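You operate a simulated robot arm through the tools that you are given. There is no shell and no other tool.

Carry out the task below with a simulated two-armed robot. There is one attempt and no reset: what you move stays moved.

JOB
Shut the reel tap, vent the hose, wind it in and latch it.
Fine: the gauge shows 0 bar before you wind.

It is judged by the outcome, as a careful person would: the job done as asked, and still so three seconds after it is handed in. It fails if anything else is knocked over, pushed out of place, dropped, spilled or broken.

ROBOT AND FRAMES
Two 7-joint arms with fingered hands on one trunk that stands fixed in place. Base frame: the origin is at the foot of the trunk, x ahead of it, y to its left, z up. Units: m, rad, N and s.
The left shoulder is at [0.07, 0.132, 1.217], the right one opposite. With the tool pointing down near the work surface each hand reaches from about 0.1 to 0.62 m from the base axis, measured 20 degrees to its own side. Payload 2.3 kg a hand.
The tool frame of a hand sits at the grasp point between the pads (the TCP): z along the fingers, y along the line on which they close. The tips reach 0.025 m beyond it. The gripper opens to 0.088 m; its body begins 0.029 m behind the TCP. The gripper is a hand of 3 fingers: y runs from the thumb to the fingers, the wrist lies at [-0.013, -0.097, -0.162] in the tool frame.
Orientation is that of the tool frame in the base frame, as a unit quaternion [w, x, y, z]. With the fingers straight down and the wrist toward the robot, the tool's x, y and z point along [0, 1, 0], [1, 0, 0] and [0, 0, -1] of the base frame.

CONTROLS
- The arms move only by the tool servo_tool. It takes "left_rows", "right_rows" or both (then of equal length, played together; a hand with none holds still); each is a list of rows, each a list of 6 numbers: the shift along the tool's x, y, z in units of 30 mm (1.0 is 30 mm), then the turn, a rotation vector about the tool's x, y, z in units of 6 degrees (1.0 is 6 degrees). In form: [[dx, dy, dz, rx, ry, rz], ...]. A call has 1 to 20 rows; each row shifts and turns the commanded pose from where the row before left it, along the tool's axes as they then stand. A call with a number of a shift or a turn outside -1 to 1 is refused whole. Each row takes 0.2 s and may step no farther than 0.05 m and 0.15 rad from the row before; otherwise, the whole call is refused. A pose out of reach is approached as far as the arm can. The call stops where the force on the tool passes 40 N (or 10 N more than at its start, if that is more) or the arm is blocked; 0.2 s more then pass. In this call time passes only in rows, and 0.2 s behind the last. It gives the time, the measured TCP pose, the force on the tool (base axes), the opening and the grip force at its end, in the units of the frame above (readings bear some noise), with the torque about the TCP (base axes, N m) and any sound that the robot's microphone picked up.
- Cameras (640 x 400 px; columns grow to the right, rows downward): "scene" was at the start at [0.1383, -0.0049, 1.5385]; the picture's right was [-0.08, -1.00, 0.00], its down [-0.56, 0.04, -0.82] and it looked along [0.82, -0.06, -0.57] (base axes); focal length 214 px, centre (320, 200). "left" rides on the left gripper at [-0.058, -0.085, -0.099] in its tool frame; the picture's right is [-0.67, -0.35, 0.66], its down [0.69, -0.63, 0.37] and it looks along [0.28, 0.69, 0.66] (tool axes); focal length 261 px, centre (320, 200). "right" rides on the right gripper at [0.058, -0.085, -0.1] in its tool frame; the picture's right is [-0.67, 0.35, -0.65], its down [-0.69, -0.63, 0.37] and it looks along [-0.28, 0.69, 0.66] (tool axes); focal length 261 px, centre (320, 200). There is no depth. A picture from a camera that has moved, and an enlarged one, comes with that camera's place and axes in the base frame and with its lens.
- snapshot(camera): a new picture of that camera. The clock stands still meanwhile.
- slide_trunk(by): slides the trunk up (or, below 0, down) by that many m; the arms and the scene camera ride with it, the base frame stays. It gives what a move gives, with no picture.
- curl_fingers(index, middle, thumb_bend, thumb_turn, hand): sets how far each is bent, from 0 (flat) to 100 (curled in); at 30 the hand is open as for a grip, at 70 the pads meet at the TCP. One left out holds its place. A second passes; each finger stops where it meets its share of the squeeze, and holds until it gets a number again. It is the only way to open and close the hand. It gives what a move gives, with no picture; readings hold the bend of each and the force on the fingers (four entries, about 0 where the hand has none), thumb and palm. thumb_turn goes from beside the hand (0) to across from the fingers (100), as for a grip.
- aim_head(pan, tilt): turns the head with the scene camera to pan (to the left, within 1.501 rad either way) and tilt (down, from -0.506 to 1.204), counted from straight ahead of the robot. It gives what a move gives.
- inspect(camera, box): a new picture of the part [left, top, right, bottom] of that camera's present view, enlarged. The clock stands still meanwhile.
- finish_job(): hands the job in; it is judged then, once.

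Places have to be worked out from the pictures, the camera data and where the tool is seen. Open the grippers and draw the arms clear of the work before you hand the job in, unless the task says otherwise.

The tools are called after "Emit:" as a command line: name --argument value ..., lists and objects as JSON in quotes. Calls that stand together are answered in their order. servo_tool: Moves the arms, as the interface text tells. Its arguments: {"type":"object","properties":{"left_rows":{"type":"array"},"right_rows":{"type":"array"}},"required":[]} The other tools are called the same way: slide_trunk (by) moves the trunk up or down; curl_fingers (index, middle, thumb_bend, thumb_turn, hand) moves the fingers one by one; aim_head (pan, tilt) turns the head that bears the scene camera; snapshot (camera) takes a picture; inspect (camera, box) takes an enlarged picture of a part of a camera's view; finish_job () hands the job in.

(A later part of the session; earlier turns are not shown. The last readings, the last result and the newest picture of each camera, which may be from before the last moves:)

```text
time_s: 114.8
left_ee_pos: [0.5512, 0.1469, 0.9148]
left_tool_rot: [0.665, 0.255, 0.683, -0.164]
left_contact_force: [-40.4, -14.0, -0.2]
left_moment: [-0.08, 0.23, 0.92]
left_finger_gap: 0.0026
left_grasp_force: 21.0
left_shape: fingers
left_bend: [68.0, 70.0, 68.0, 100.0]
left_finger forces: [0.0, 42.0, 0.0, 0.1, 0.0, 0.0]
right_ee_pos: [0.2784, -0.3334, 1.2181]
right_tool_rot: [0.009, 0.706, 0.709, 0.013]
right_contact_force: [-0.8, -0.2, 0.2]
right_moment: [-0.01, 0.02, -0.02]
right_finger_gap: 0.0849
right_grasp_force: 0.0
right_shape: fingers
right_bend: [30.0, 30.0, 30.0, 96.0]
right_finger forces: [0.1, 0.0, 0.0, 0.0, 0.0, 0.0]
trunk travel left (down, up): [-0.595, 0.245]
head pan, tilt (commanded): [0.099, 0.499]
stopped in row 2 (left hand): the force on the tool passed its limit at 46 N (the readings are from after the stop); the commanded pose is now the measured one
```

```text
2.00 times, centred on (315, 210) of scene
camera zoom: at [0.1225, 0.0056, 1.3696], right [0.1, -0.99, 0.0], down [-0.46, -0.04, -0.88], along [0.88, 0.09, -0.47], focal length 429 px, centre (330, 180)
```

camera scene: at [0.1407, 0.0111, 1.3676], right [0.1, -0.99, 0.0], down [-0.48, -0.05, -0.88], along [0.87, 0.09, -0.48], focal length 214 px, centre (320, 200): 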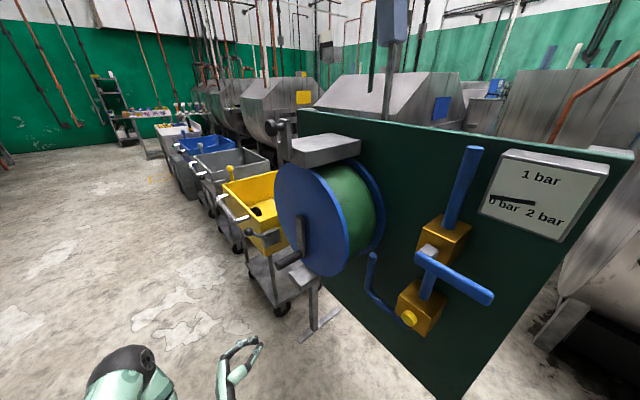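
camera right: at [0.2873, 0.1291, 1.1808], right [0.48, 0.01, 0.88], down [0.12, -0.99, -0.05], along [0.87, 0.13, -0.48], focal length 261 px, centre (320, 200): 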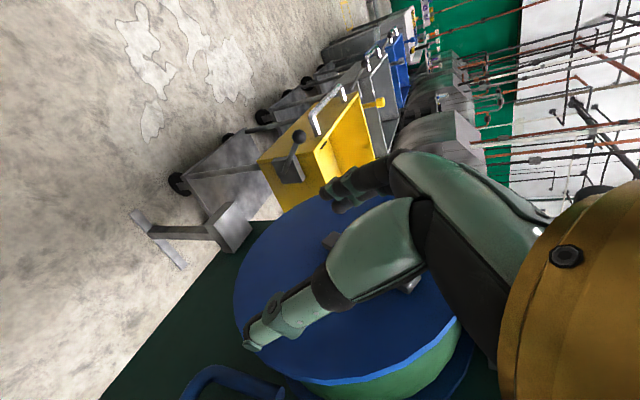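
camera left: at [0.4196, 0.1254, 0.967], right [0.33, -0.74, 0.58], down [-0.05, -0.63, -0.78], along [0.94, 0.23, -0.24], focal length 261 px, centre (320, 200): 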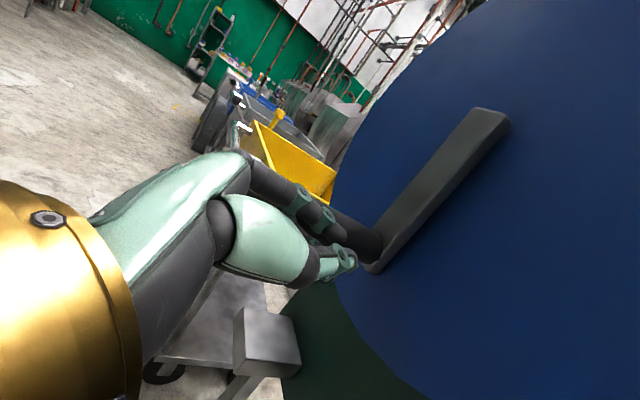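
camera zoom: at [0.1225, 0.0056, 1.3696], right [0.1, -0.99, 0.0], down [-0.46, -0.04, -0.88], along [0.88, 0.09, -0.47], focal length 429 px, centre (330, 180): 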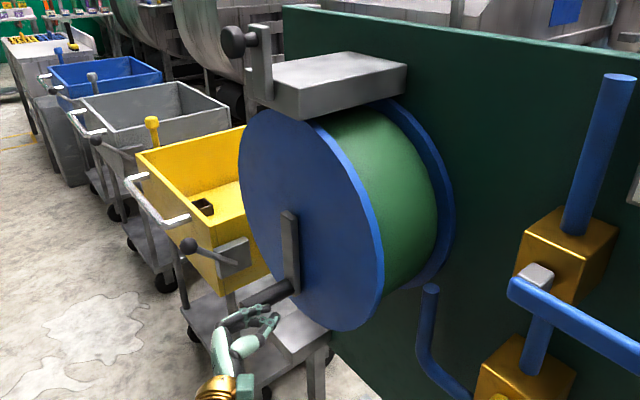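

A firm 46 N stop: the crank won't go beyond straight down, and the hose stub is gone, so the reel looks fully wound (about 157° of turn). I back the hand off to the right and out, then recheck the crank and look for the hose.

Emit:
servo_tool --left_rows '[[-0.05, -0.6, -0.15, 0, 0, 0], [-0.05, -0.6, -0.15, 0, 0, 0], [0.07, 0.18, -0.95, 0, 0, 0], [0.07, 0.18, -0.95, 0, 0, 0], [0.07, 0.18, -0.95, 0, 0, 0], [0.07, 0.18, -0.95, 0, 0, 0], [0.07, 0.18, -0.95, 0, 0, 0], [0, 0, 0, 0, 0, 0]]'

Emit:
snapshot --camera "left"

Emit:
inspect --camera "scene" --box '[230, 110, 400, 310]'

```text
time_s: 116.6
left_ee_pos: [0.4325, 0.2304, 0.909]
left_tool_rot: [0.662, 0.252, 0.687, -0.163]
left_contact_force: [1.0, 0.1, 0.8]
left_moment: [-0.03, 0.02, -0.02]
left_finger_gap: 0.0023
left_grasp_force: 0.0
left_shape: fingers
left_bend: [68.0, 68.0, 68.0, 100.0]
left_finger forces: [0.0, 0.1, 0.1, 0.0, 0.1, 0.0]
right_ee_pos: [0.2949, -0.3293, 1.2132]
right_tool_rot: [0.005, 0.706, 0.708, 0.006]
right_contact_force: [0.6, 0.2, -0.5]
right_moment: [0.02, -0.03, -0.01]
right_finger_gap: 0.0844
right_grasp_force: 0.1
right_shape: fingers
right_bend: [30.0, 30.0, 30.0, 96.0]
right_finger forces: [0.1, 0.1, 0.1, 0.0, 0.1, 0.0]
trunk travel left (down, up): [-0.595, 0.245]
head pan, tilt (commanded): [0.099, 0.499]
```

```text
taken
camera left: at [0.3025, 0.208, 0.9639], right [0.34, -0.74, 0.58], down [-0.05, -0.63, -0.77], along [0.94, 0.24, -0.25], focal length 261 px, centre (320, 200)
```

left: 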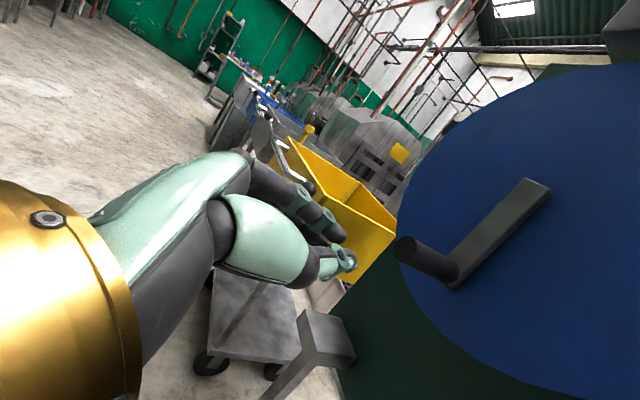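

```text
2.00 times, centred on (315, 210) of scene
camera zoom: at [0.141, 0.0105, 1.3676], right [0.1, -0.99, 0.0], down [-0.48, -0.05, -0.88], along [0.87, 0.09, -0.48], focal length 429 px, centre (330, 180)
```

zoom: 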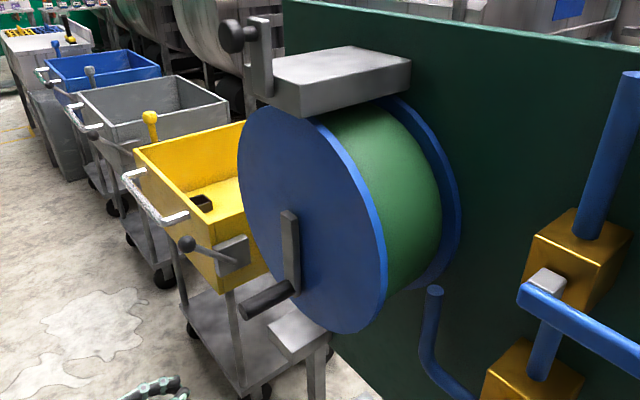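

The crank stays at its stop. Now the latch: I raise the trunk so the left hand sits at latch height, then look at it closely.

Emit:
slide_trunk --by 0.24

Emit:
curl_fingers --hand "left" --index 30 --middle 30 --thumb_bend 30 --thumb_turn 98

Emit:
snapshot --camera "left"

Emit:
snapshot --camera "scene"

```text
time_s: 119.1
left_ee_pos: [0.4324, 0.2305, 1.1486]
left_tool_rot: [0.662, 0.252, 0.687, -0.163]
left_contact_force: [0.0, -0.3, 0.2]
left_moment: [0.03, -0.01, 0.0]
left_finger_gap: 0.0027
left_grasp_force: 0.1
left_shape: fingers
left_bend: [68.0, 68.0, 68.0, 100.0]
left_finger forces: [0.0, 0.1, 0.0, 0.0, 0.1, 0.0]
right_ee_pos: [0.2944, -0.3296, 1.4542]
right_tool_rot: [0.005, 0.706, 0.708, 0.005]
right_contact_force: [-1.1, 0.0, -0.4]
right_moment: [0.01, 0.0, -0.01]
right_finger_gap: 0.0849
right_grasp_force: 0.1
right_shape: fingers
right_bend: [30.0, 30.0, 30.0, 96.0]
right_finger forces: [0.0, 0.1, 0.1, 0.0, 0.1, 0.0]
trunk travel left (down, up): [-0.835, 0.005]
head pan, tilt (commanded): [0.099, 0.499]
```

```text
time_s: 120.1
left_ee_pos: [0.4331, 0.23, 1.149]
left_tool_rot: [0.662, 0.252, 0.687, -0.162]
left_contact_force: [-1.2, 0.0, -0.6]
left_moment: [0.0, 0.02, 0.0]
left_finger_gap: 0.0844
left_grasp_force: 0.1
left_shape: fingers
left_bend: [30.0, 30.0, 30.0, 96.0]
left_finger forces: [0.1, 0.0, 0.1, 0.0, 0.0, 0.0]
right_ee_pos: [0.2948, -0.329, 1.4542]
right_tool_rot: [0.006, 0.706, 0.708, 0.006]
right_contact_force: [0.6, 0.6, 0.2]
right_moment: [0.0, 0.01, -0.03]
right_finger_gap: 0.0849
right_grasp_force: 0.2
right_shape: fingers
right_bend: [30.0, 30.0, 30.0, 96.0]
right_finger forces: [0.0, 0.0, 0.1, 0.1, 0.0, 0.1]
trunk travel left (down, up): [-0.835, 0.005]
head pan, tilt (commanded): [0.099, 0.499]
```

```text
taken
camera left: at [0.3026, 0.2081, 1.2038], right [0.34, -0.74, 0.58], down [-0.05, -0.63, -0.77], along [0.94, 0.24, -0.25], focal length 261 px, centre (320, 200)
```

left: 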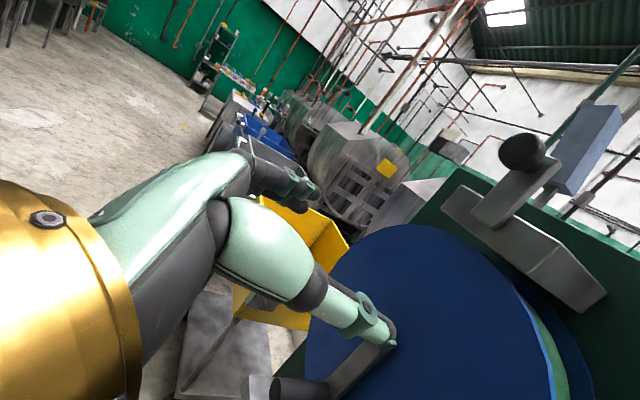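

```text
taken
camera scene: at [0.1407, 0.0109, 1.6077], right [0.1, -0.99, 0.0], down [-0.48, -0.05, -0.88], along [0.87, 0.09, -0.48], focal length 214 px, centre (320, 200)
```

scene: 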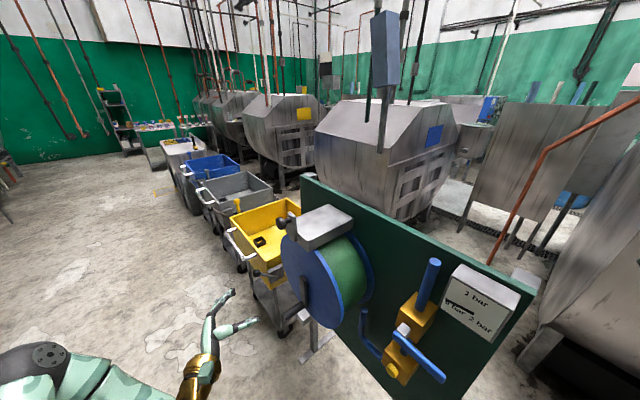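

Emit:
inspect --camera "left" --box '[430, 110, 630, 310]'

Emit:
inspect --camera "scene" --box '[260, 180, 370, 270]'

```text
2.00 times, centred on (530, 210) of left
camera zoom: at [0.3026, 0.2081, 1.2038], right [0.34, -0.74, 0.58], down [-0.05, -0.63, -0.77], along [0.94, 0.24, -0.25], focal length 521 px, centre (-100, 180)
```

zoom: 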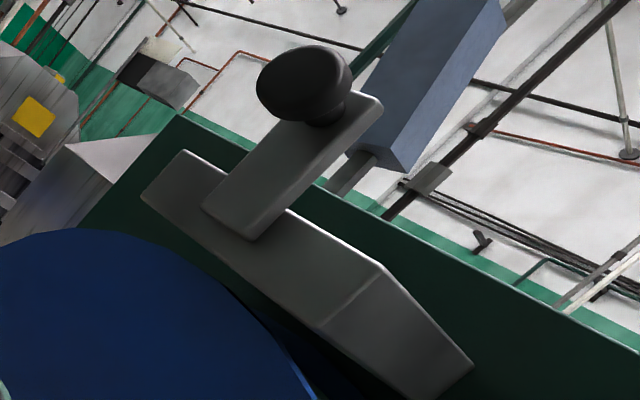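

```text
4.44 times, centred on (315, 225) of scene
camera zoom: at [0.1407, 0.0109, 1.6077], right [0.1, -0.99, 0.0], down [-0.48, -0.05, -0.88], along [0.87, 0.09, -0.48], focal length 953 px, centre (342, 89)
```

zoom: 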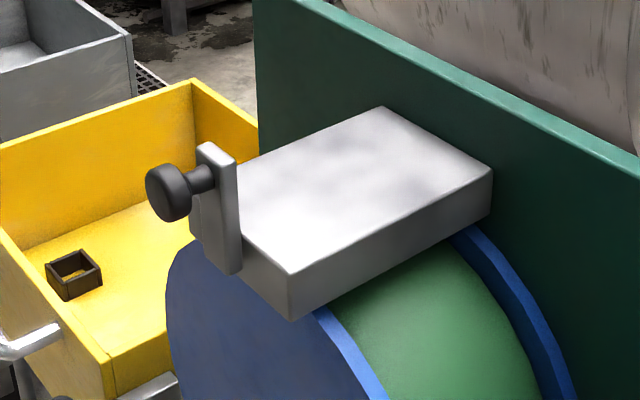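

The latch is a plate with a knob standing up in front of the hood. It may slide down or swing, so I'll take hold of the knob (about u 0.2475, n 0.24, z 1.285) and feel which way it moves. First a pre-grasp position in front of it.

Emit:
servo_tool --left_rows '[[-0.887, 0.372, 0.371, 0, 0, 0], [-0.887, 0.372, 0.371, 0, 0, 0], [-0.887, 0.372, 0.371, 0, 0, 0], [-0.887, 0.372, 0.371, 0, 0, 0], [-0.887, 0.372, 0.371, 0, 0, 0], [0, 0, 0, 0, 0, 0]]'

Emit:
snapshot --camera "left"

Emit:
inspect --camera "scene" --box '[210, 160, 370, 290]'

```text
time_s: 121.5
left_ee_pos: [0.5096, 0.2285, 1.2834]
left_tool_rot: [0.663, 0.251, 0.686, -0.164]
left_contact_force: [0.2, 0.9, 0.1]
left_moment: [-0.02, 0.0, -0.02]
left_finger_gap: 0.0845
left_grasp_force: 0.0
left_shape: fingers
left_bend: [30.0, 30.0, 30.0, 96.0]
left_finger forces: [0.0, 0.0, 0.0, 0.0, 0.1, 0.1]
right_ee_pos: [0.2945, -0.3289, 1.4546]
right_tool_rot: [0.005, 0.706, 0.709, 0.006]
right_contact_force: [-0.5, 0.3, 0.3]
right_moment: [0.01, 0.0, 0.05]
right_finger_gap: 0.0845
right_grasp_force: 0.1
right_shape: fingers
right_bend: [30.0, 30.0, 30.0, 96.0]
right_finger forces: [0.1, 0.0, 0.0, 0.1, 0.0, 0.1]
trunk travel left (down, up): [-0.835, 0.005]
head pan, tilt (commanded): [0.099, 0.499]
```

```text
taken
camera left: at [0.3798, 0.2067, 1.3382], right [0.34, -0.74, 0.58], down [-0.05, -0.63, -0.77], along [0.94, 0.24, -0.25], focal length 261 px, centre (320, 200)
```

left: 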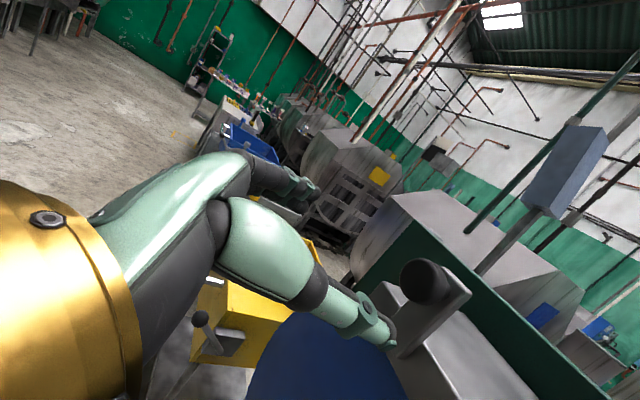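

```text
3.08 times, centred on (290, 225) of scene
camera zoom: at [0.1408, 0.011, 1.6077], right [0.1, -0.99, 0.0], down [-0.48, -0.05, -0.88], along [0.87, 0.09, -0.48], focal length 660 px, centre (412, 123)
```

zoom: 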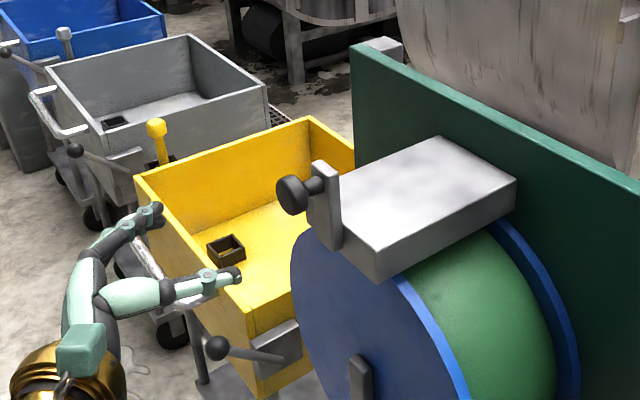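

The knob resolves to (u 0.25, n 0.24, z 1.289). I move in so it sits between thumb and fingers.

Emit:
servo_tool --left_rows '[[-0.107, -0.15, 0.72, 0, 0, 0], [-0.107, -0.15, 0.72, 0, 0, 0], [-0.107, -0.15, 0.72, 0, 0, 0], [-0.107, -0.15, 0.72, 0, 0, 0]]'

Emit:
snapshot --camera "left"

Emit:
inspect --camera "scene" --box '[230, 170, 350, 270]'

```text
time_s: 122.5
left_ee_pos: [0.5704, 0.1624, 1.2869]
left_tool_rot: [0.663, 0.252, 0.686, -0.164]
left_contact_force: [-0.5, -0.9, 0.0]
left_moment: [0.03, -0.02, 0.01]
left_finger_gap: 0.0846
left_grasp_force: 0.0
left_shape: fingers
left_bend: [30.0, 30.0, 30.0, 96.0]
left_finger forces: [0.0, 0.0, 0.0, 0.0, 0.1, 0.0]
right_ee_pos: [0.2953, -0.3296, 1.4537]
right_tool_rot: [0.004, 0.706, 0.708, 0.006]
right_contact_force: [0.7, 0.0, 0.4]
right_moment: [-0.01, 0.02, 0.0]
right_finger_gap: 0.0847
right_grasp_force: 0.1
right_shape: fingers
right_bend: [30.0, 30.0, 30.0, 96.0]
right_finger forces: [0.0, 0.1, 0.1, 0.1, 0.0, 0.1]
trunk travel left (down, up): [-0.835, 0.005]
head pan, tilt (commanded): [0.099, 0.499]
```

```text
taken
camera left: at [0.4411, 0.1407, 1.3422], right [0.34, -0.74, 0.58], down [-0.05, -0.63, -0.77], along [0.94, 0.24, -0.25], focal length 261 px, centre (320, 200)
```

left: 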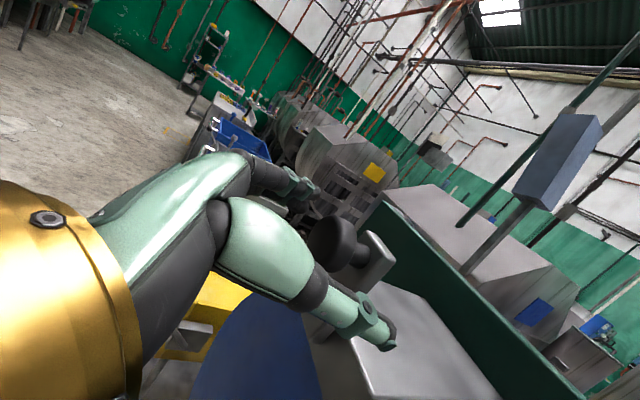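

```text
4.00 times, centred on (290, 220) of scene
camera zoom: at [0.1417, 0.0098, 1.6076], right [0.1, -0.99, 0.0], down [-0.48, -0.05, -0.88], along [0.87, 0.09, -0.48], focal length 858 px, centre (440, 120)
```

zoom: 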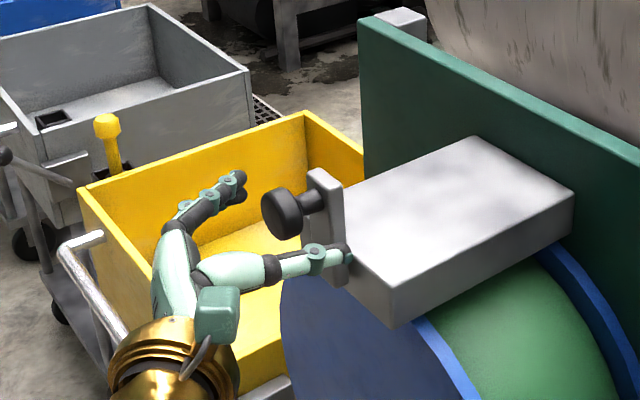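

The knob lies between thumb and fingers. I close on it.

Emit:
curl_fingers --hand "left" --index 62 --middle 62 --thumb_bend 62

Emit:
snapshot --camera "left"

Emit:
inspect --camera "scene" --box '[230, 170, 350, 270]'

```text
time_s: 123.5
left_ee_pos: [0.5724, 0.1672, 1.2864]
left_tool_rot: [0.663, 0.251, 0.686, -0.164]
left_contact_force: [4.9, 5.9, 2.3]
left_moment: [-0.01, -0.03, 0.13]
left_finger_gap: 0.0263
left_grasp_force: 5.2
left_shape: fingers
left_bend: [55.0, 57.0, 59.0, 99.0]
left_finger forces: [5.2, 4.2, 0.1, 0.0, 2.4, 0.0]
right_ee_pos: [0.2969, -0.3258, 1.4534]
right_tool_rot: [0.006, 0.706, 0.708, 0.004]
right_contact_force: [-0.8, 0.6, -0.3]
right_moment: [-0.01, -0.02, -0.03]
right_finger_gap: 0.0848
right_grasp_force: 0.1
right_shape: fingers
right_bend: [30.0, 30.0, 30.0, 96.0]
right_finger forces: [0.1, 0.0, 0.0, 0.0, 0.0, 0.0]
trunk travel left (down, up): [-0.835, 0.005]
head pan, tilt (commanded): [0.099, 0.499]
```

```text
taken
camera left: at [0.4426, 0.1453, 1.3414], right [0.34, -0.74, 0.58], down [-0.05, -0.63, -0.77], along [0.94, 0.24, -0.25], focal length 261 px, centre (320, 200)
```

left: 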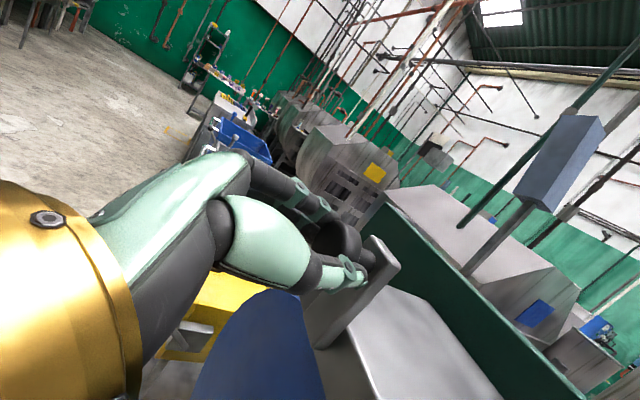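

```text
4.00 times, centred on (290, 220) of scene
camera zoom: at [0.1436, 0.0153, 1.6074], right [0.1, -0.99, 0.0], down [-0.48, -0.05, -0.88], along [0.87, 0.09, -0.48], focal length 858 px, centre (440, 120)
```

zoom: 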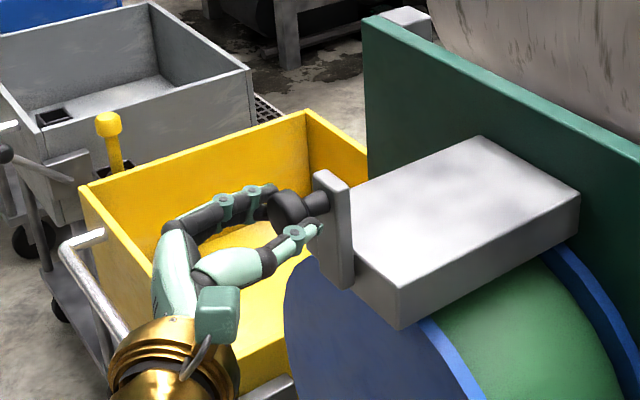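

The knob is gripped. I test a gentle 1.5 cm downward pull to see whether the plate slides.

Emit:
servo_tool --left_rows '[[0.17, -0.02, 0.012, 0, 0, 0], [0.17, -0.02, 0.012, 0, 0, 0], [0.17, -0.02, 0.012, 0, 0, 0]]'

Emit:
inspect --camera "scene" --box '[230, 170, 350, 270]'

Emit:
snapshot --camera "left"

```text
time_s: 124.3
left_ee_pos: [0.5743, 0.1662, 1.2705]
left_tool_rot: [0.663, 0.25, 0.686, -0.165]
left_contact_force: [2.6, 5.2, 0.2]
left_moment: [0.02, 0.02, 0.09]
left_finger_gap: 0.026
left_grasp_force: 5.6
left_shape: fingers
left_bend: [55.0, 57.0, 59.0, 99.0]
left_finger forces: [3.8, 4.5, 0.0, 0.0, 2.6, 0.1]
right_ee_pos: [0.2967, -0.324, 1.4553]
right_tool_rot: [0.005, 0.706, 0.708, 0.005]
right_contact_force: [0.9, 0.8, 0.7]
right_moment: [0.03, -0.01, 0.0]
right_finger_gap: 0.0847
right_grasp_force: 0.1
right_shape: fingers
right_bend: [30.0, 30.0, 30.0, 96.0]
right_finger forces: [0.0, 0.0, 0.0, 0.0, 0.0, 0.0]
trunk travel left (down, up): [-0.835, 0.005]
head pan, tilt (commanded): [0.099, 0.499]
```

```text
4.00 times, centred on (290, 220) of scene
camera zoom: at [0.143, 0.0151, 1.6074], right [0.1, -0.99, 0.0], down [-0.48, -0.05, -0.88], along [0.87, 0.09, -0.48], focal length 858 px, centre (440, 120)
```

zoom: 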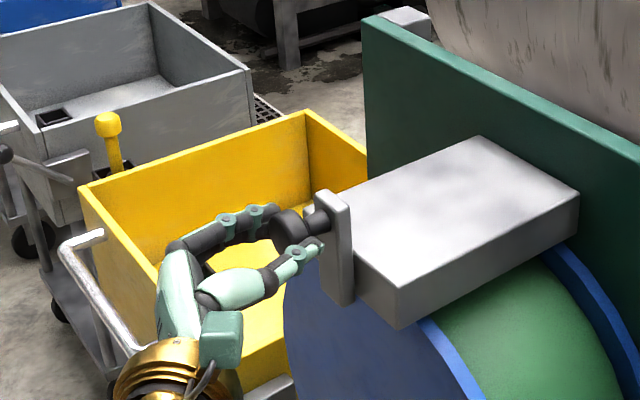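

```text
taken
camera left: at [0.4428, 0.1453, 1.326], right [0.35, -0.74, 0.58], down [-0.05, -0.63, -0.77], along [0.94, 0.24, -0.25], focal length 261 px, centre (320, 200)
```

left: 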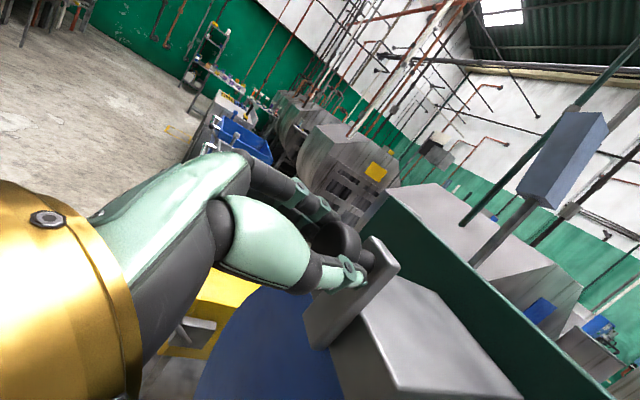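

The plate slides down easily, so it is a drop bolt. I continue pulling it down until it reaches its stop.

Emit:
servo_tool --left_rows '[[0.25, -0.028, 0.018, 0, 0, 0], [0.25, -0.028, 0.018, 0, 0, 0], [0.25, -0.028, 0.018, 0, 0, 0], [0.25, -0.028, 0.018, 0, 0, 0]]'

Emit:
inspect --camera "scene" --box '[230, 170, 350, 270]'

Emit:
snapshot --camera "left"

```text
time_s: 125.3
left_ee_pos: [0.5728, 0.1672, 1.242]
left_tool_rot: [0.663, 0.251, 0.686, -0.164]
left_contact_force: [5.3, 4.2, 8.2]
left_moment: [0.02, -0.19, 0.1]
left_finger_gap: 0.0277
left_grasp_force: 5.2
left_shape: fingers
left_bend: [52.0, 60.0, 61.0, 99.0]
left_finger forces: [8.5, 1.0, 0.2, 0.0, 0.7, 0.0]
right_ee_pos: [0.2956, -0.3268, 1.4559]
right_tool_rot: [0.005, 0.705, 0.709, 0.004]
right_contact_force: [-0.1, -1.0, -0.2]
right_moment: [-0.03, -0.01, 0.0]
right_finger_gap: 0.0844
right_grasp_force: 0.1
right_shape: fingers
right_bend: [30.0, 30.0, 30.0, 96.0]
right_finger forces: [0.1, 0.1, 0.0, 0.0, 0.0, 0.0]
trunk travel left (down, up): [-0.835, 0.005]
head pan, tilt (commanded): [0.099, 0.499]
```

```text
4.00 times, centred on (290, 220) of scene
camera zoom: at [0.1416, 0.014, 1.6077], right [0.1, -0.99, 0.0], down [-0.48, -0.05, -0.88], along [0.87, 0.09, -0.48], focal length 858 px, centre (440, 120)
```

zoom: 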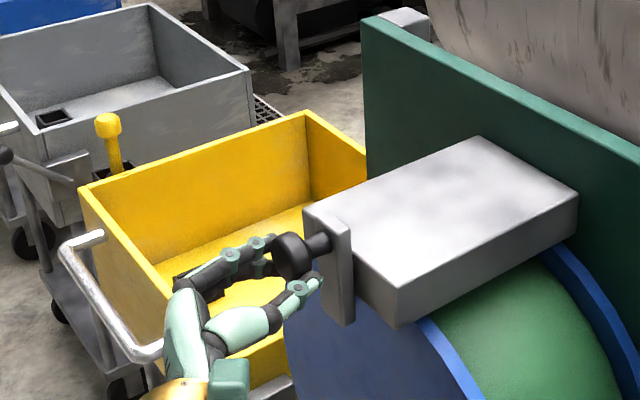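

```text
taken
camera left: at [0.4416, 0.1445, 1.297], right [0.34, -0.74, 0.58], down [-0.05, -0.63, -0.77], along [0.94, 0.24, -0.25], focal length 261 px, centre (320, 200)
```

left: 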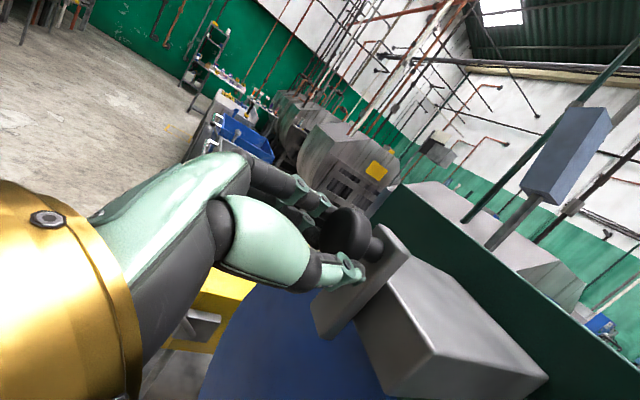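

The plate came down about 3.5 cm and then the knob slipped in my grip at roughly 8 N, so it may be at its stop or just stiffer there. I release and back off to look.

Emit:
curl_fingers --hand "left" --index 30 --middle 30 --thumb_bend 30

Emit:
servo_tool --left_rows '[[0.08, 0.18, -0.75, 0, 0, 0], [0.08, 0.18, -0.75, 0, 0, 0], [0.08, 0.18, -0.75, 0, 0, 0], [0.08, 0.18, -0.75, 0, 0, 0]]'

Emit:
snapshot --camera "left"

Emit:
inspect --camera "scene" --box '[230, 170, 350, 270]'

```text
time_s: 126.3
left_ee_pos: [0.5724, 0.1638, 1.2427]
left_tool_rot: [0.662, 0.251, 0.687, -0.163]
left_contact_force: [-0.6, 0.7, 0.1]
left_moment: [0.03, 0.02, -0.01]
left_finger_gap: 0.0845
left_grasp_force: 0.0
left_shape: fingers
left_bend: [30.0, 30.0, 30.0, 96.0]
left_finger forces: [0.1, 0.0, 0.1, 0.0, 0.1, 0.1]
right_ee_pos: [0.2948, -0.33, 1.4542]
right_tool_rot: [0.004, 0.706, 0.708, 0.007]
right_contact_force: [-0.5, 0.0, 0.1]
right_moment: [-0.01, -0.01, 0.0]
right_finger_gap: 0.0849
right_grasp_force: 0.1
right_shape: fingers
right_bend: [30.0, 30.0, 30.0, 96.0]
right_finger forces: [0.0, 0.0, 0.1, 0.0, 0.0, 0.1]
trunk travel left (down, up): [-0.835, 0.005]
head pan, tilt (commanded): [0.099, 0.499]
```

```text
time_s: 127.3
left_ee_pos: [0.5059, 0.2327, 1.241]
left_tool_rot: [0.663, 0.251, 0.686, -0.163]
left_contact_force: [-0.5, -0.2, 0.3]
left_moment: [0.04, -0.01, 0.02]
left_finger_gap: 0.0846
left_grasp_force: 0.1
left_shape: fingers
left_bend: [30.0, 30.0, 30.0, 96.0]
left_finger forces: [0.0, 0.1, 0.0, 0.0, 0.0, 0.1]
right_ee_pos: [0.2936, -0.3271, 1.4555]
right_tool_rot: [0.006, 0.706, 0.708, 0.006]
right_contact_force: [0.5, -0.5, 0.2]
right_moment: [-0.01, 0.04, 0.0]
right_finger_gap: 0.0847
right_grasp_force: 0.1
right_shape: fingers
right_bend: [30.0, 30.0, 30.0, 96.0]
right_finger forces: [0.0, 0.0, 0.0, 0.0, 0.0, 0.1]
trunk travel left (down, up): [-0.835, 0.005]
head pan, tilt (commanded): [0.099, 0.499]
```

```text
taken
camera left: at [0.3768, 0.2113, 1.2962], right [0.34, -0.74, 0.58], down [-0.05, -0.63, -0.77], along [0.94, 0.24, -0.25], focal length 261 px, centre (320, 200)
```

left: 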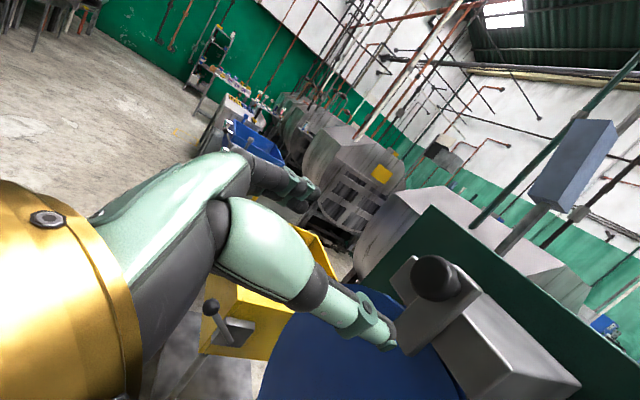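

```text
4.00 times, centred on (290, 220) of scene
camera zoom: at [0.1397, 0.0122, 1.6078], right [0.1, -0.99, 0.0], down [-0.48, -0.05, -0.88], along [0.87, 0.09, -0.48], focal length 858 px, centre (440, 120)
```

zoom: 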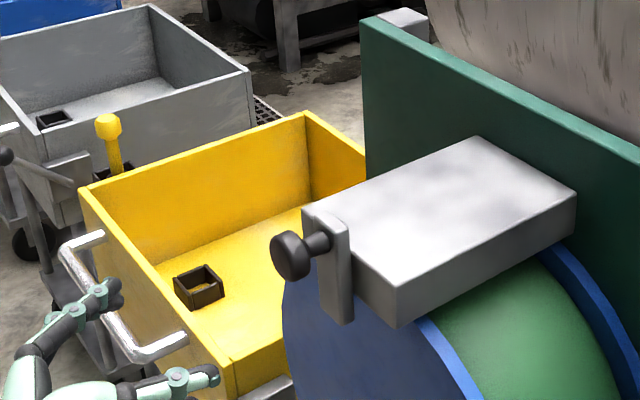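

The latch stays down: the knob is now at z≈1.2535, 3.5 cm lower than before. To be sure it is seated I'll press down on the knob from above with closed fingers.

Emit:
curl_fingers --hand "left" --index 68 --middle 68 --thumb_bend 68

Emit:
servo_tool --left_rows '[[-0.827, 0.09, -0.06, 0, 0, 0], [-0.827, 0.09, -0.06, 0, 0, 0], [-0.9, 0.1, -0.06, 0, 0, 0], [-0.07, -0.137, 0.777, 0, 0, 0], [-0.07, -0.137, 0.777, 0, 0, 0], [-0.07, -0.137, 0.777, 0, 0, 0], [-0.07, -0.137, 0.777, 0, 0, 0]]'

Emit:
snapshot --camera "left"

Emit:
inspect --camera "scene" --box '[230, 170, 350, 270]'

```text
time_s: 128.3
left_ee_pos: [0.5088, 0.2309, 1.2406]
left_tool_rot: [0.663, 0.252, 0.686, -0.163]
left_contact_force: [0.1, -0.5, -0.2]
left_moment: [0.0, 0.0, 0.02]
left_finger_gap: 0.0027
left_grasp_force: 0.1
left_shape: fingers
left_bend: [68.0, 68.0, 68.0, 100.0]
left_finger forces: [0.1, 0.0, 0.0, 0.0, 0.0, 0.1]
right_ee_pos: [0.2944, -0.3289, 1.4551]
right_tool_rot: [0.005, 0.706, 0.708, 0.005]
right_contact_force: [0.3, -0.6, 0.3]
right_moment: [-0.01, 0.01, -0.03]
right_finger_gap: 0.0848
right_grasp_force: 0.1
right_shape: fingers
right_bend: [30.0, 30.0, 30.0, 96.0]
right_finger forces: [0.0, 0.0, 0.0, 0.0, 0.0, 0.0]
trunk travel left (down, up): [-0.835, 0.005]
head pan, tilt (commanded): [0.099, 0.499]
```

```text
time_s: 129.9
left_ee_pos: [0.5776, 0.1649, 1.3192]
left_tool_rot: [0.662, 0.252, 0.687, -0.163]
left_contact_force: [1.0, 0.3, 0.1]
left_moment: [-0.02, 0.0, -0.02]
left_finger_gap: 0.0032
left_grasp_force: 0.0
left_shape: fingers
left_bend: [68.0, 68.0, 68.0, 100.0]
left_finger forces: [0.0, 0.0, 0.0, 0.0, 0.0, 0.1]
right_ee_pos: [0.2957, -0.3297, 1.454]
right_tool_rot: [0.005, 0.705, 0.709, 0.006]
right_contact_force: [0.3, 0.5, -0.1]
right_moment: [-0.02, 0.0, -0.04]
right_finger_gap: 0.0846
right_grasp_force: 0.0
right_shape: fingers
right_bend: [30.0, 30.0, 30.0, 96.0]
right_finger forces: [0.0, 0.0, 0.0, 0.0, 0.0, 0.0]
trunk travel left (down, up): [-0.835, 0.005]
head pan, tilt (commanded): [0.099, 0.499]
```

```text
taken
camera left: at [0.4475, 0.1432, 1.374], right [0.34, -0.74, 0.58], down [-0.05, -0.63, -0.77], along [0.94, 0.24, -0.25], focal length 261 px, centre (320, 200)
```

left: 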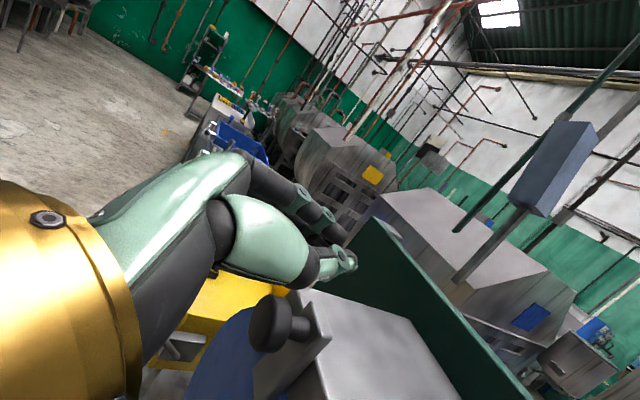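

```text
4.00 times, centred on (290, 220) of scene
camera zoom: at [0.1418, 0.0097, 1.6076], right [0.1, -0.99, 0.0], down [-0.48, -0.05, -0.88], along [0.87, 0.09, -0.48], focal length 858 px, centre (440, 120)
```

zoom: 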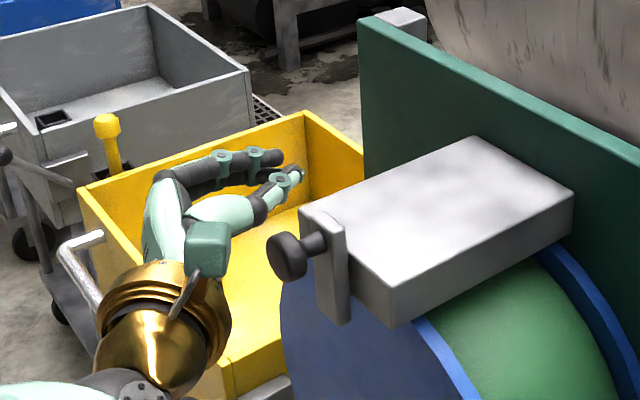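

The fingertips are above the knob. I press straight down until I feel a firm stop.

Emit:
servo_tool --left_rows '[[0.4, -0.045, 0.028, 0, 0, 0], [0.33, -0.037, 0.024, 0, 0, 0], [0.2, -0.022, 0.014, 0, 0, 0], [0.2, -0.022, 0.014, 0, 0, 0], [0.2, -0.022, 0.014, 0, 0, 0], [0.2, -0.022, 0.014, 0, 0, 0]]'

Emit:
inspect --camera "scene" --box '[230, 170, 350, 270]'

Emit:
snapshot --camera "left"

```text
time_s: 131.3
left_ee_pos: [0.5741, 0.1637, 1.2768]
left_tool_rot: [0.665, 0.252, 0.684, -0.161]
left_contact_force: [1.8, 0.2, 11.6]
left_moment: [-0.06, -0.34, 0.05]
left_finger_gap: 0.0029
left_grasp_force: 5.4
left_shape: fingers
left_bend: [68.0, 65.0, 68.0, 100.0]
left_finger forces: [0.1, 11.6, 0.0, 0.0, 0.0, 0.1]
right_ee_pos: [0.2899, -0.3308, 1.4556]
right_tool_rot: [0.005, 0.706, 0.708, 0.006]
right_contact_force: [-0.7, -0.2, 0.5]
right_moment: [0.04, -0.01, -0.04]
right_finger_gap: 0.0849
right_grasp_force: 0.1
right_shape: fingers
right_bend: [30.0, 30.0, 30.0, 96.0]
right_finger forces: [0.1, 0.1, 0.0, 0.0, 0.1, 0.1]
trunk travel left (down, up): [-0.835, 0.005]
head pan, tilt (commanded): [0.099, 0.499]
```

```text
4.00 times, centred on (290, 220) of scene
camera zoom: at [0.1359, 0.0087, 1.6084], right [0.1, -0.99, 0.0], down [-0.47, -0.05, -0.88], along [0.88, 0.09, -0.48], focal length 858 px, centre (440, 120)
```

zoom: 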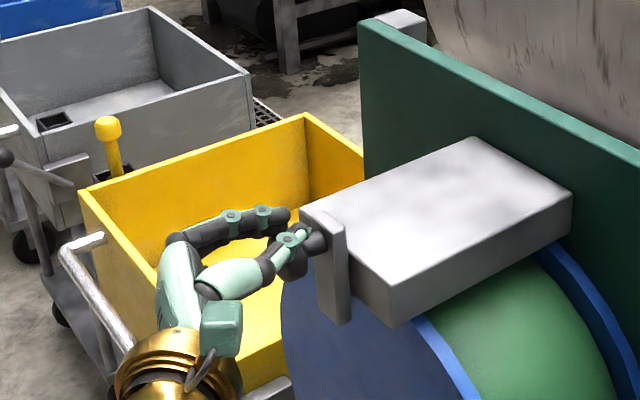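

```text
taken
camera left: at [0.4427, 0.1419, 1.3305], right [0.34, -0.74, 0.58], down [-0.04, -0.63, -0.77], along [0.94, 0.24, -0.24], focal length 261 px, centre (320, 200)
```

left: 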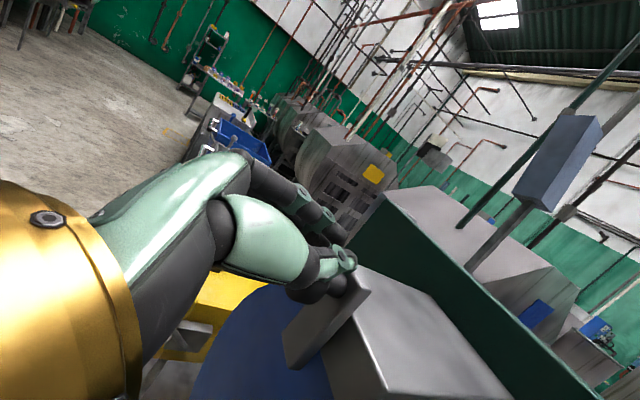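

The plate didn't move at 11.6 N. I press further to confirm it's a hard stop.

Emit:
servo_tool --left_rows '[[0.2, -0.022, 0.014, 0, 0, 0], [0.2, -0.022, 0.014, 0, 0, 0], [0.2, -0.022, 0.014, 0, 0, 0], [0.2, -0.022, 0.014, 0, 0, 0]]'

Emit:
inspect --camera "scene" --box '[230, 170, 350, 270]'

```text
time_s: 132.2
left_ee_pos: [0.5722, 0.1654, 1.2639]
left_tool_rot: [0.673, 0.251, 0.677, -0.16]
left_contact_force: [3.1, 3.8, 17.5]
left_moment: [0.0, -0.3, 0.07]
left_finger_gap: 0.0031
left_grasp_force: 9.2
left_shape: fingers
left_bend: [69.0, 59.0, 67.0, 99.0]
left_finger forces: [5.0, 9.5, 0.1, 0.0, 3.1, 0.0]
right_ee_pos: [0.2905, -0.3287, 1.4554]
right_tool_rot: [0.006, 0.705, 0.709, 0.007]
right_contact_force: [0.3, -0.2, -0.6]
right_moment: [-0.05, -0.03, -0.01]
right_finger_gap: 0.0848
right_grasp_force: 0.2
right_shape: fingers
right_bend: [30.0, 30.0, 30.0, 96.0]
right_finger forces: [0.0, 0.0, 0.0, 0.0, 0.1, 0.0]
trunk travel left (down, up): [-0.835, 0.005]
head pan, tilt (commanded): [0.099, 0.499]
stopped in row 4 (left hand): the force on the tool passed its limit at 42 N (the readings are from after the stop); the commanded pose is now the measured one
```

```text
4.00 times, centred on (290, 220) of scene
camera zoom: at [0.1351, 0.0104, 1.6081], right [0.1, -0.99, 0.0], down [-0.47, -0.05, -0.88], along [0.88, 0.09, -0.48], focal length 858 px, centre (440, 120)
```

zoom: 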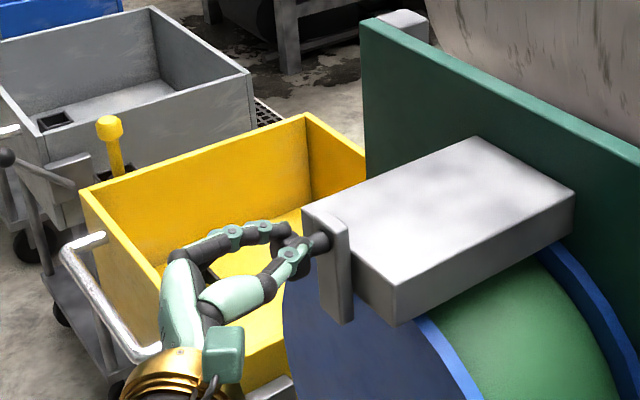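

At 42 N the plate still holds its position, so the latch bolt is fully down against its stop. I back the hand off and check the latch, the crank and the hose side of the drum.

Emit:
servo_tool --left_rows '[[-0.5, 0.05, -0.03, 0, 0, 0], [-0.7, 0.08, -0.05, 0, 0, 0], [0.08, 0.18, -0.9, 0, 0, 0], [0.08, 0.18, -0.9, 0, 0, 0], [0.08, 0.18, -0.9, 0, 0, 0], [0.08, 0.18, -0.9, 0, 0, 0], [0.08, 0.18, -0.9, 0, 0, 0], [0.08, 0.5, -0.7, 0, 0, 0], [0.08, 0.5, -0.7, 0, 0, 0]]'

Emit:
snapshot --camera "left"

Emit:
snapshot --camera "scene"

```text
time_s: 134.2
left_ee_pos: [0.4633, 0.3147, 1.2955]
left_tool_rot: [0.67, 0.251, 0.68, -0.163]
left_contact_force: [-1.1, 0.7, 0.2]
left_moment: [0.01, 0.0, -0.03]
left_finger_gap: 0.0023
left_grasp_force: 0.0
left_shape: fingers
left_bend: [68.0, 68.0, 68.0, 100.0]
left_finger forces: [0.1, 0.1, 0.0, 0.0, 0.0, 0.0]
right_ee_pos: [0.2938, -0.3261, 1.4559]
right_tool_rot: [0.006, 0.706, 0.709, 0.005]
right_contact_force: [-0.6, 0.2, 0.8]
right_moment: [-0.03, 0.0, 0.0]
right_finger_gap: 0.0847
right_grasp_force: 0.1
right_shape: fingers
right_bend: [30.0, 30.0, 30.0, 96.0]
right_finger forces: [0.0, 0.1, 0.0, 0.0, 0.0, 0.0]
trunk travel left (down, up): [-0.835, 0.005]
head pan, tilt (commanded): [0.099, 0.499]
```

```text
taken
camera left: at [0.3308, 0.2931, 1.3477], right [0.33, -0.73, 0.59], down [-0.03, -0.64, -0.77], along [0.94, 0.24, -0.24], focal length 261 px, centre (320, 200)
```

left: 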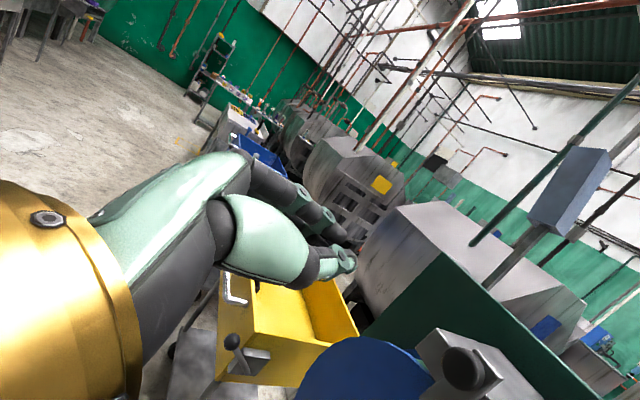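

```text
taken
camera scene: at [0.1402, 0.0133, 1.6077], right [0.1, -0.99, 0.0], down [-0.48, -0.05, -0.88], along [0.87, 0.09, -0.48], focal length 214 px, centre (320, 200)
```

scene: 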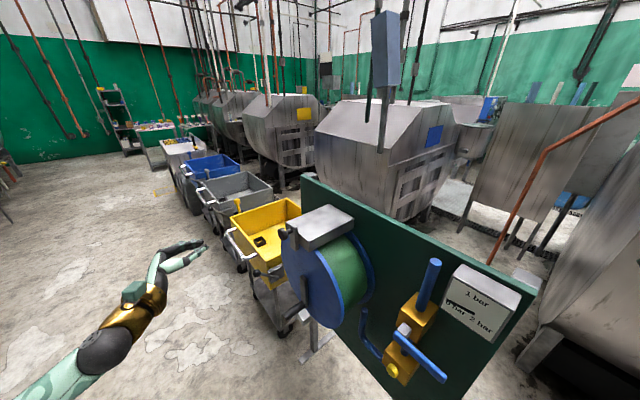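

Emit:
inspect --camera "scene" --box '[250, 190, 400, 350]'

Emit:
inspect --camera "left" --box '[290, 240, 540, 400]'

```text
2.50 times, centred on (325, 270) of scene
camera zoom: at [0.1402, 0.0133, 1.6077], right [0.1, -0.99, 0.0], down [-0.48, -0.05, -0.88], along [0.87, 0.09, -0.48], focal length 536 px, centre (308, 25)
```

zoom: 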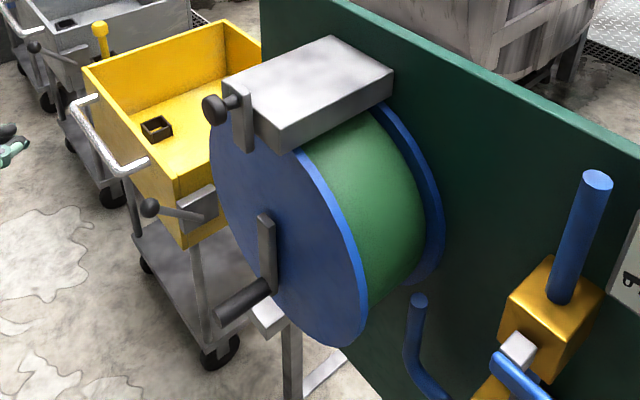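

```text
2.50 times, centred on (415, 320) of left
camera zoom: at [0.3308, 0.2931, 1.3477], right [0.33, -0.73, 0.59], down [-0.03, -0.64, -0.77], along [0.94, 0.24, -0.24], focal length 652 px, centre (82, -100)
```

zoom: 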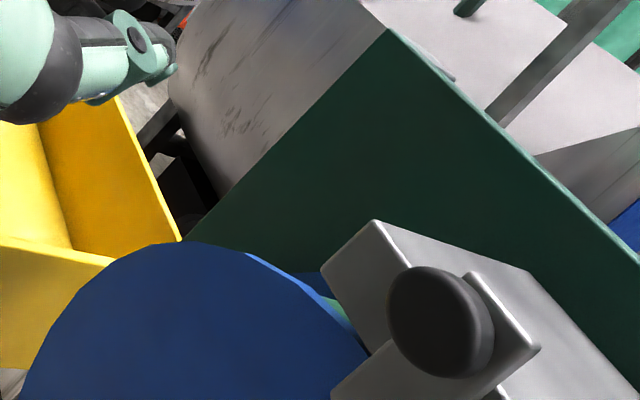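

The crank is at the bottom and the bolt is down. I lower the left hand a little for a frontal look at the latch's engagement with the disc.

Emit:
servo_tool --left_rows '[[0.75, -0.5, 0, 0, 0, 0], [0.75, -0.5, 0, 0, 0, 0], [0.75, -0.5, 0, 0, 0, 0], [0.75, -0.5, 0, 0, 0, 0], [0.75, -0.5, 0, 0, 0, 0], [0.75, -0.5, 0, 0, 0, 0]]'

Emit:
snapshot --camera "left"

Emit:
inspect --camera "left" --box '[400, 120, 640, 320]'

```text
time_s: 135.6
left_ee_pos: [0.4151, 0.2559, 1.1515]
left_tool_rot: [0.668, 0.252, 0.682, -0.162]
left_contact_force: [-0.1, 0.1, 0.0]
left_moment: [-0.03, 0.0, 0.01]
left_finger_gap: 0.0027
left_grasp_force: 0.0
left_shape: fingers
left_bend: [68.0, 68.0, 68.0, 100.0]
left_finger forces: [0.1, 0.0, 0.0, 0.1, 0.1, 0.0]
right_ee_pos: [0.2952, -0.3283, 1.4541]
right_tool_rot: [0.006, 0.706, 0.708, 0.005]
right_contact_force: [0.3, 0.8, -1.1]
right_moment: [0.01, 0.02, -0.01]
right_finger_gap: 0.0848
right_grasp_force: 0.0
right_shape: fingers
right_bend: [30.0, 30.0, 30.0, 96.0]
right_finger forces: [0.1, 0.0, 0.0, 0.1, 0.1, 0.0]
trunk travel left (down, up): [-0.835, 0.005]
head pan, tilt (commanded): [0.099, 0.499]
```

```text
taken
camera left: at [0.2822, 0.234, 1.2033], right [0.34, -0.74, 0.59], down [-0.04, -0.63, -0.77], along [0.94, 0.24, -0.24], focal length 261 px, centre (320, 200)
```

left: 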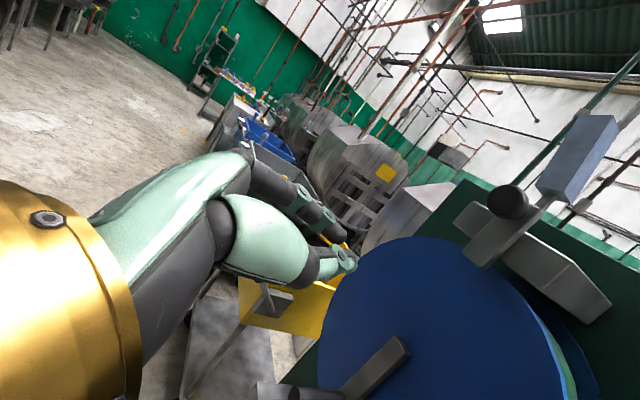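

```text
2.00 times, centred on (520, 220) of left
camera zoom: at [0.2822, 0.234, 1.2033], right [0.34, -0.74, 0.59], down [-0.04, -0.63, -0.77], along [0.94, 0.24, -0.24], focal length 521 px, centre (-80, 160)
```

zoom: 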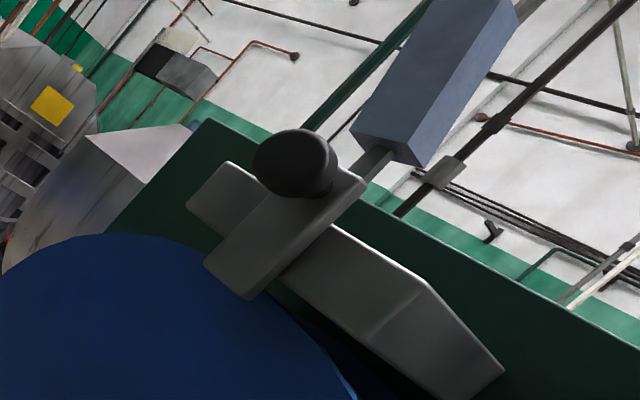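

The bolt now spans the hood and overlaps the disc rim, so the reel is latched. To confirm the hose end really is in, I'll look up from below: yaw the hand back right and lower the trunk.

Emit:
servo_tool --left_rows '[[0, 0, -0.5, 0.99, -0.11, 0.07], [0, 0, -0.5, 0.99, -0.11, 0.07], [0, 0, -0.5, 0, 0, 0]]'

Emit:
slide_trunk --by -0.42

Emit:
snapshot --camera "left"

Emit:
snapshot --camera "scene"

```text
time_s: 136.4
left_ee_pos: [0.3793, 0.285, 1.154]
left_tool_rot: [0.647, 0.323, 0.652, -0.229]
left_contact_force: [0.1, 0.0, -0.2]
left_moment: [0.01, -0.01, 0.01]
left_finger_gap: 0.0022
left_grasp_force: 0.0
left_shape: fingers
left_bend: [68.0, 68.0, 68.0, 100.0]
left_finger forces: [0.0, 0.1, 0.0, 0.0, 0.0, 0.0]
right_ee_pos: [0.2936, -0.3295, 1.4548]
right_tool_rot: [0.005, 0.706, 0.709, 0.006]
right_contact_force: [-0.1, -0.3, -0.4]
right_moment: [-0.02, -0.03, 0.02]
right_finger_gap: 0.0848
right_grasp_force: 0.1
right_shape: fingers
right_bend: [30.0, 30.0, 30.0, 96.0]
right_finger forces: [0.0, 0.1, 0.0, 0.0, 0.1, 0.0]
trunk travel left (down, up): [-0.835, 0.005]
head pan, tilt (commanded): [0.099, 0.499]
```

```text
refused: -0.42 is not a number from -0.4 to 0.4
```

```text
taken
camera left: at [0.2459, 0.2915, 1.2069], right [0.18, -0.79, 0.58], down [-0.17, -0.61, -0.78], along [0.97, 0.04, -0.24], focal length 261 px, centre (320, 200)
```

left: 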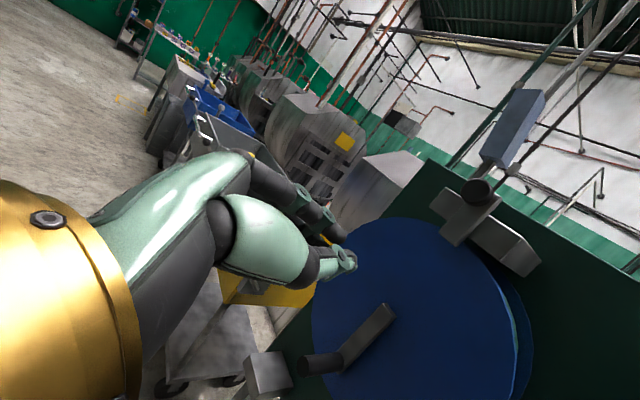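

```text
taken
camera scene: at [0.1399, 0.0106, 1.6078], right [0.1, -0.99, 0.0], down [-0.48, -0.05, -0.88], along [0.87, 0.09, -0.48], focal length 214 px, centre (320, 200)
```

scene: 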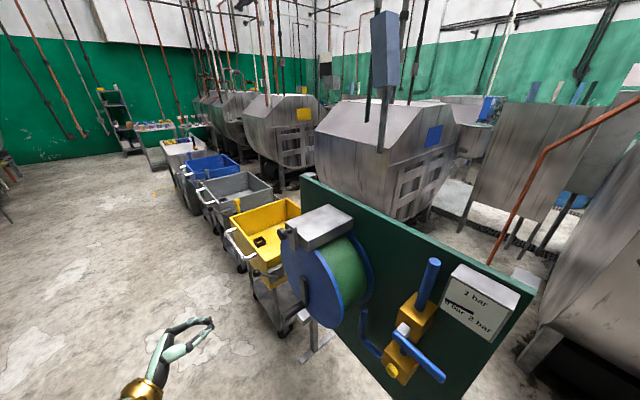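

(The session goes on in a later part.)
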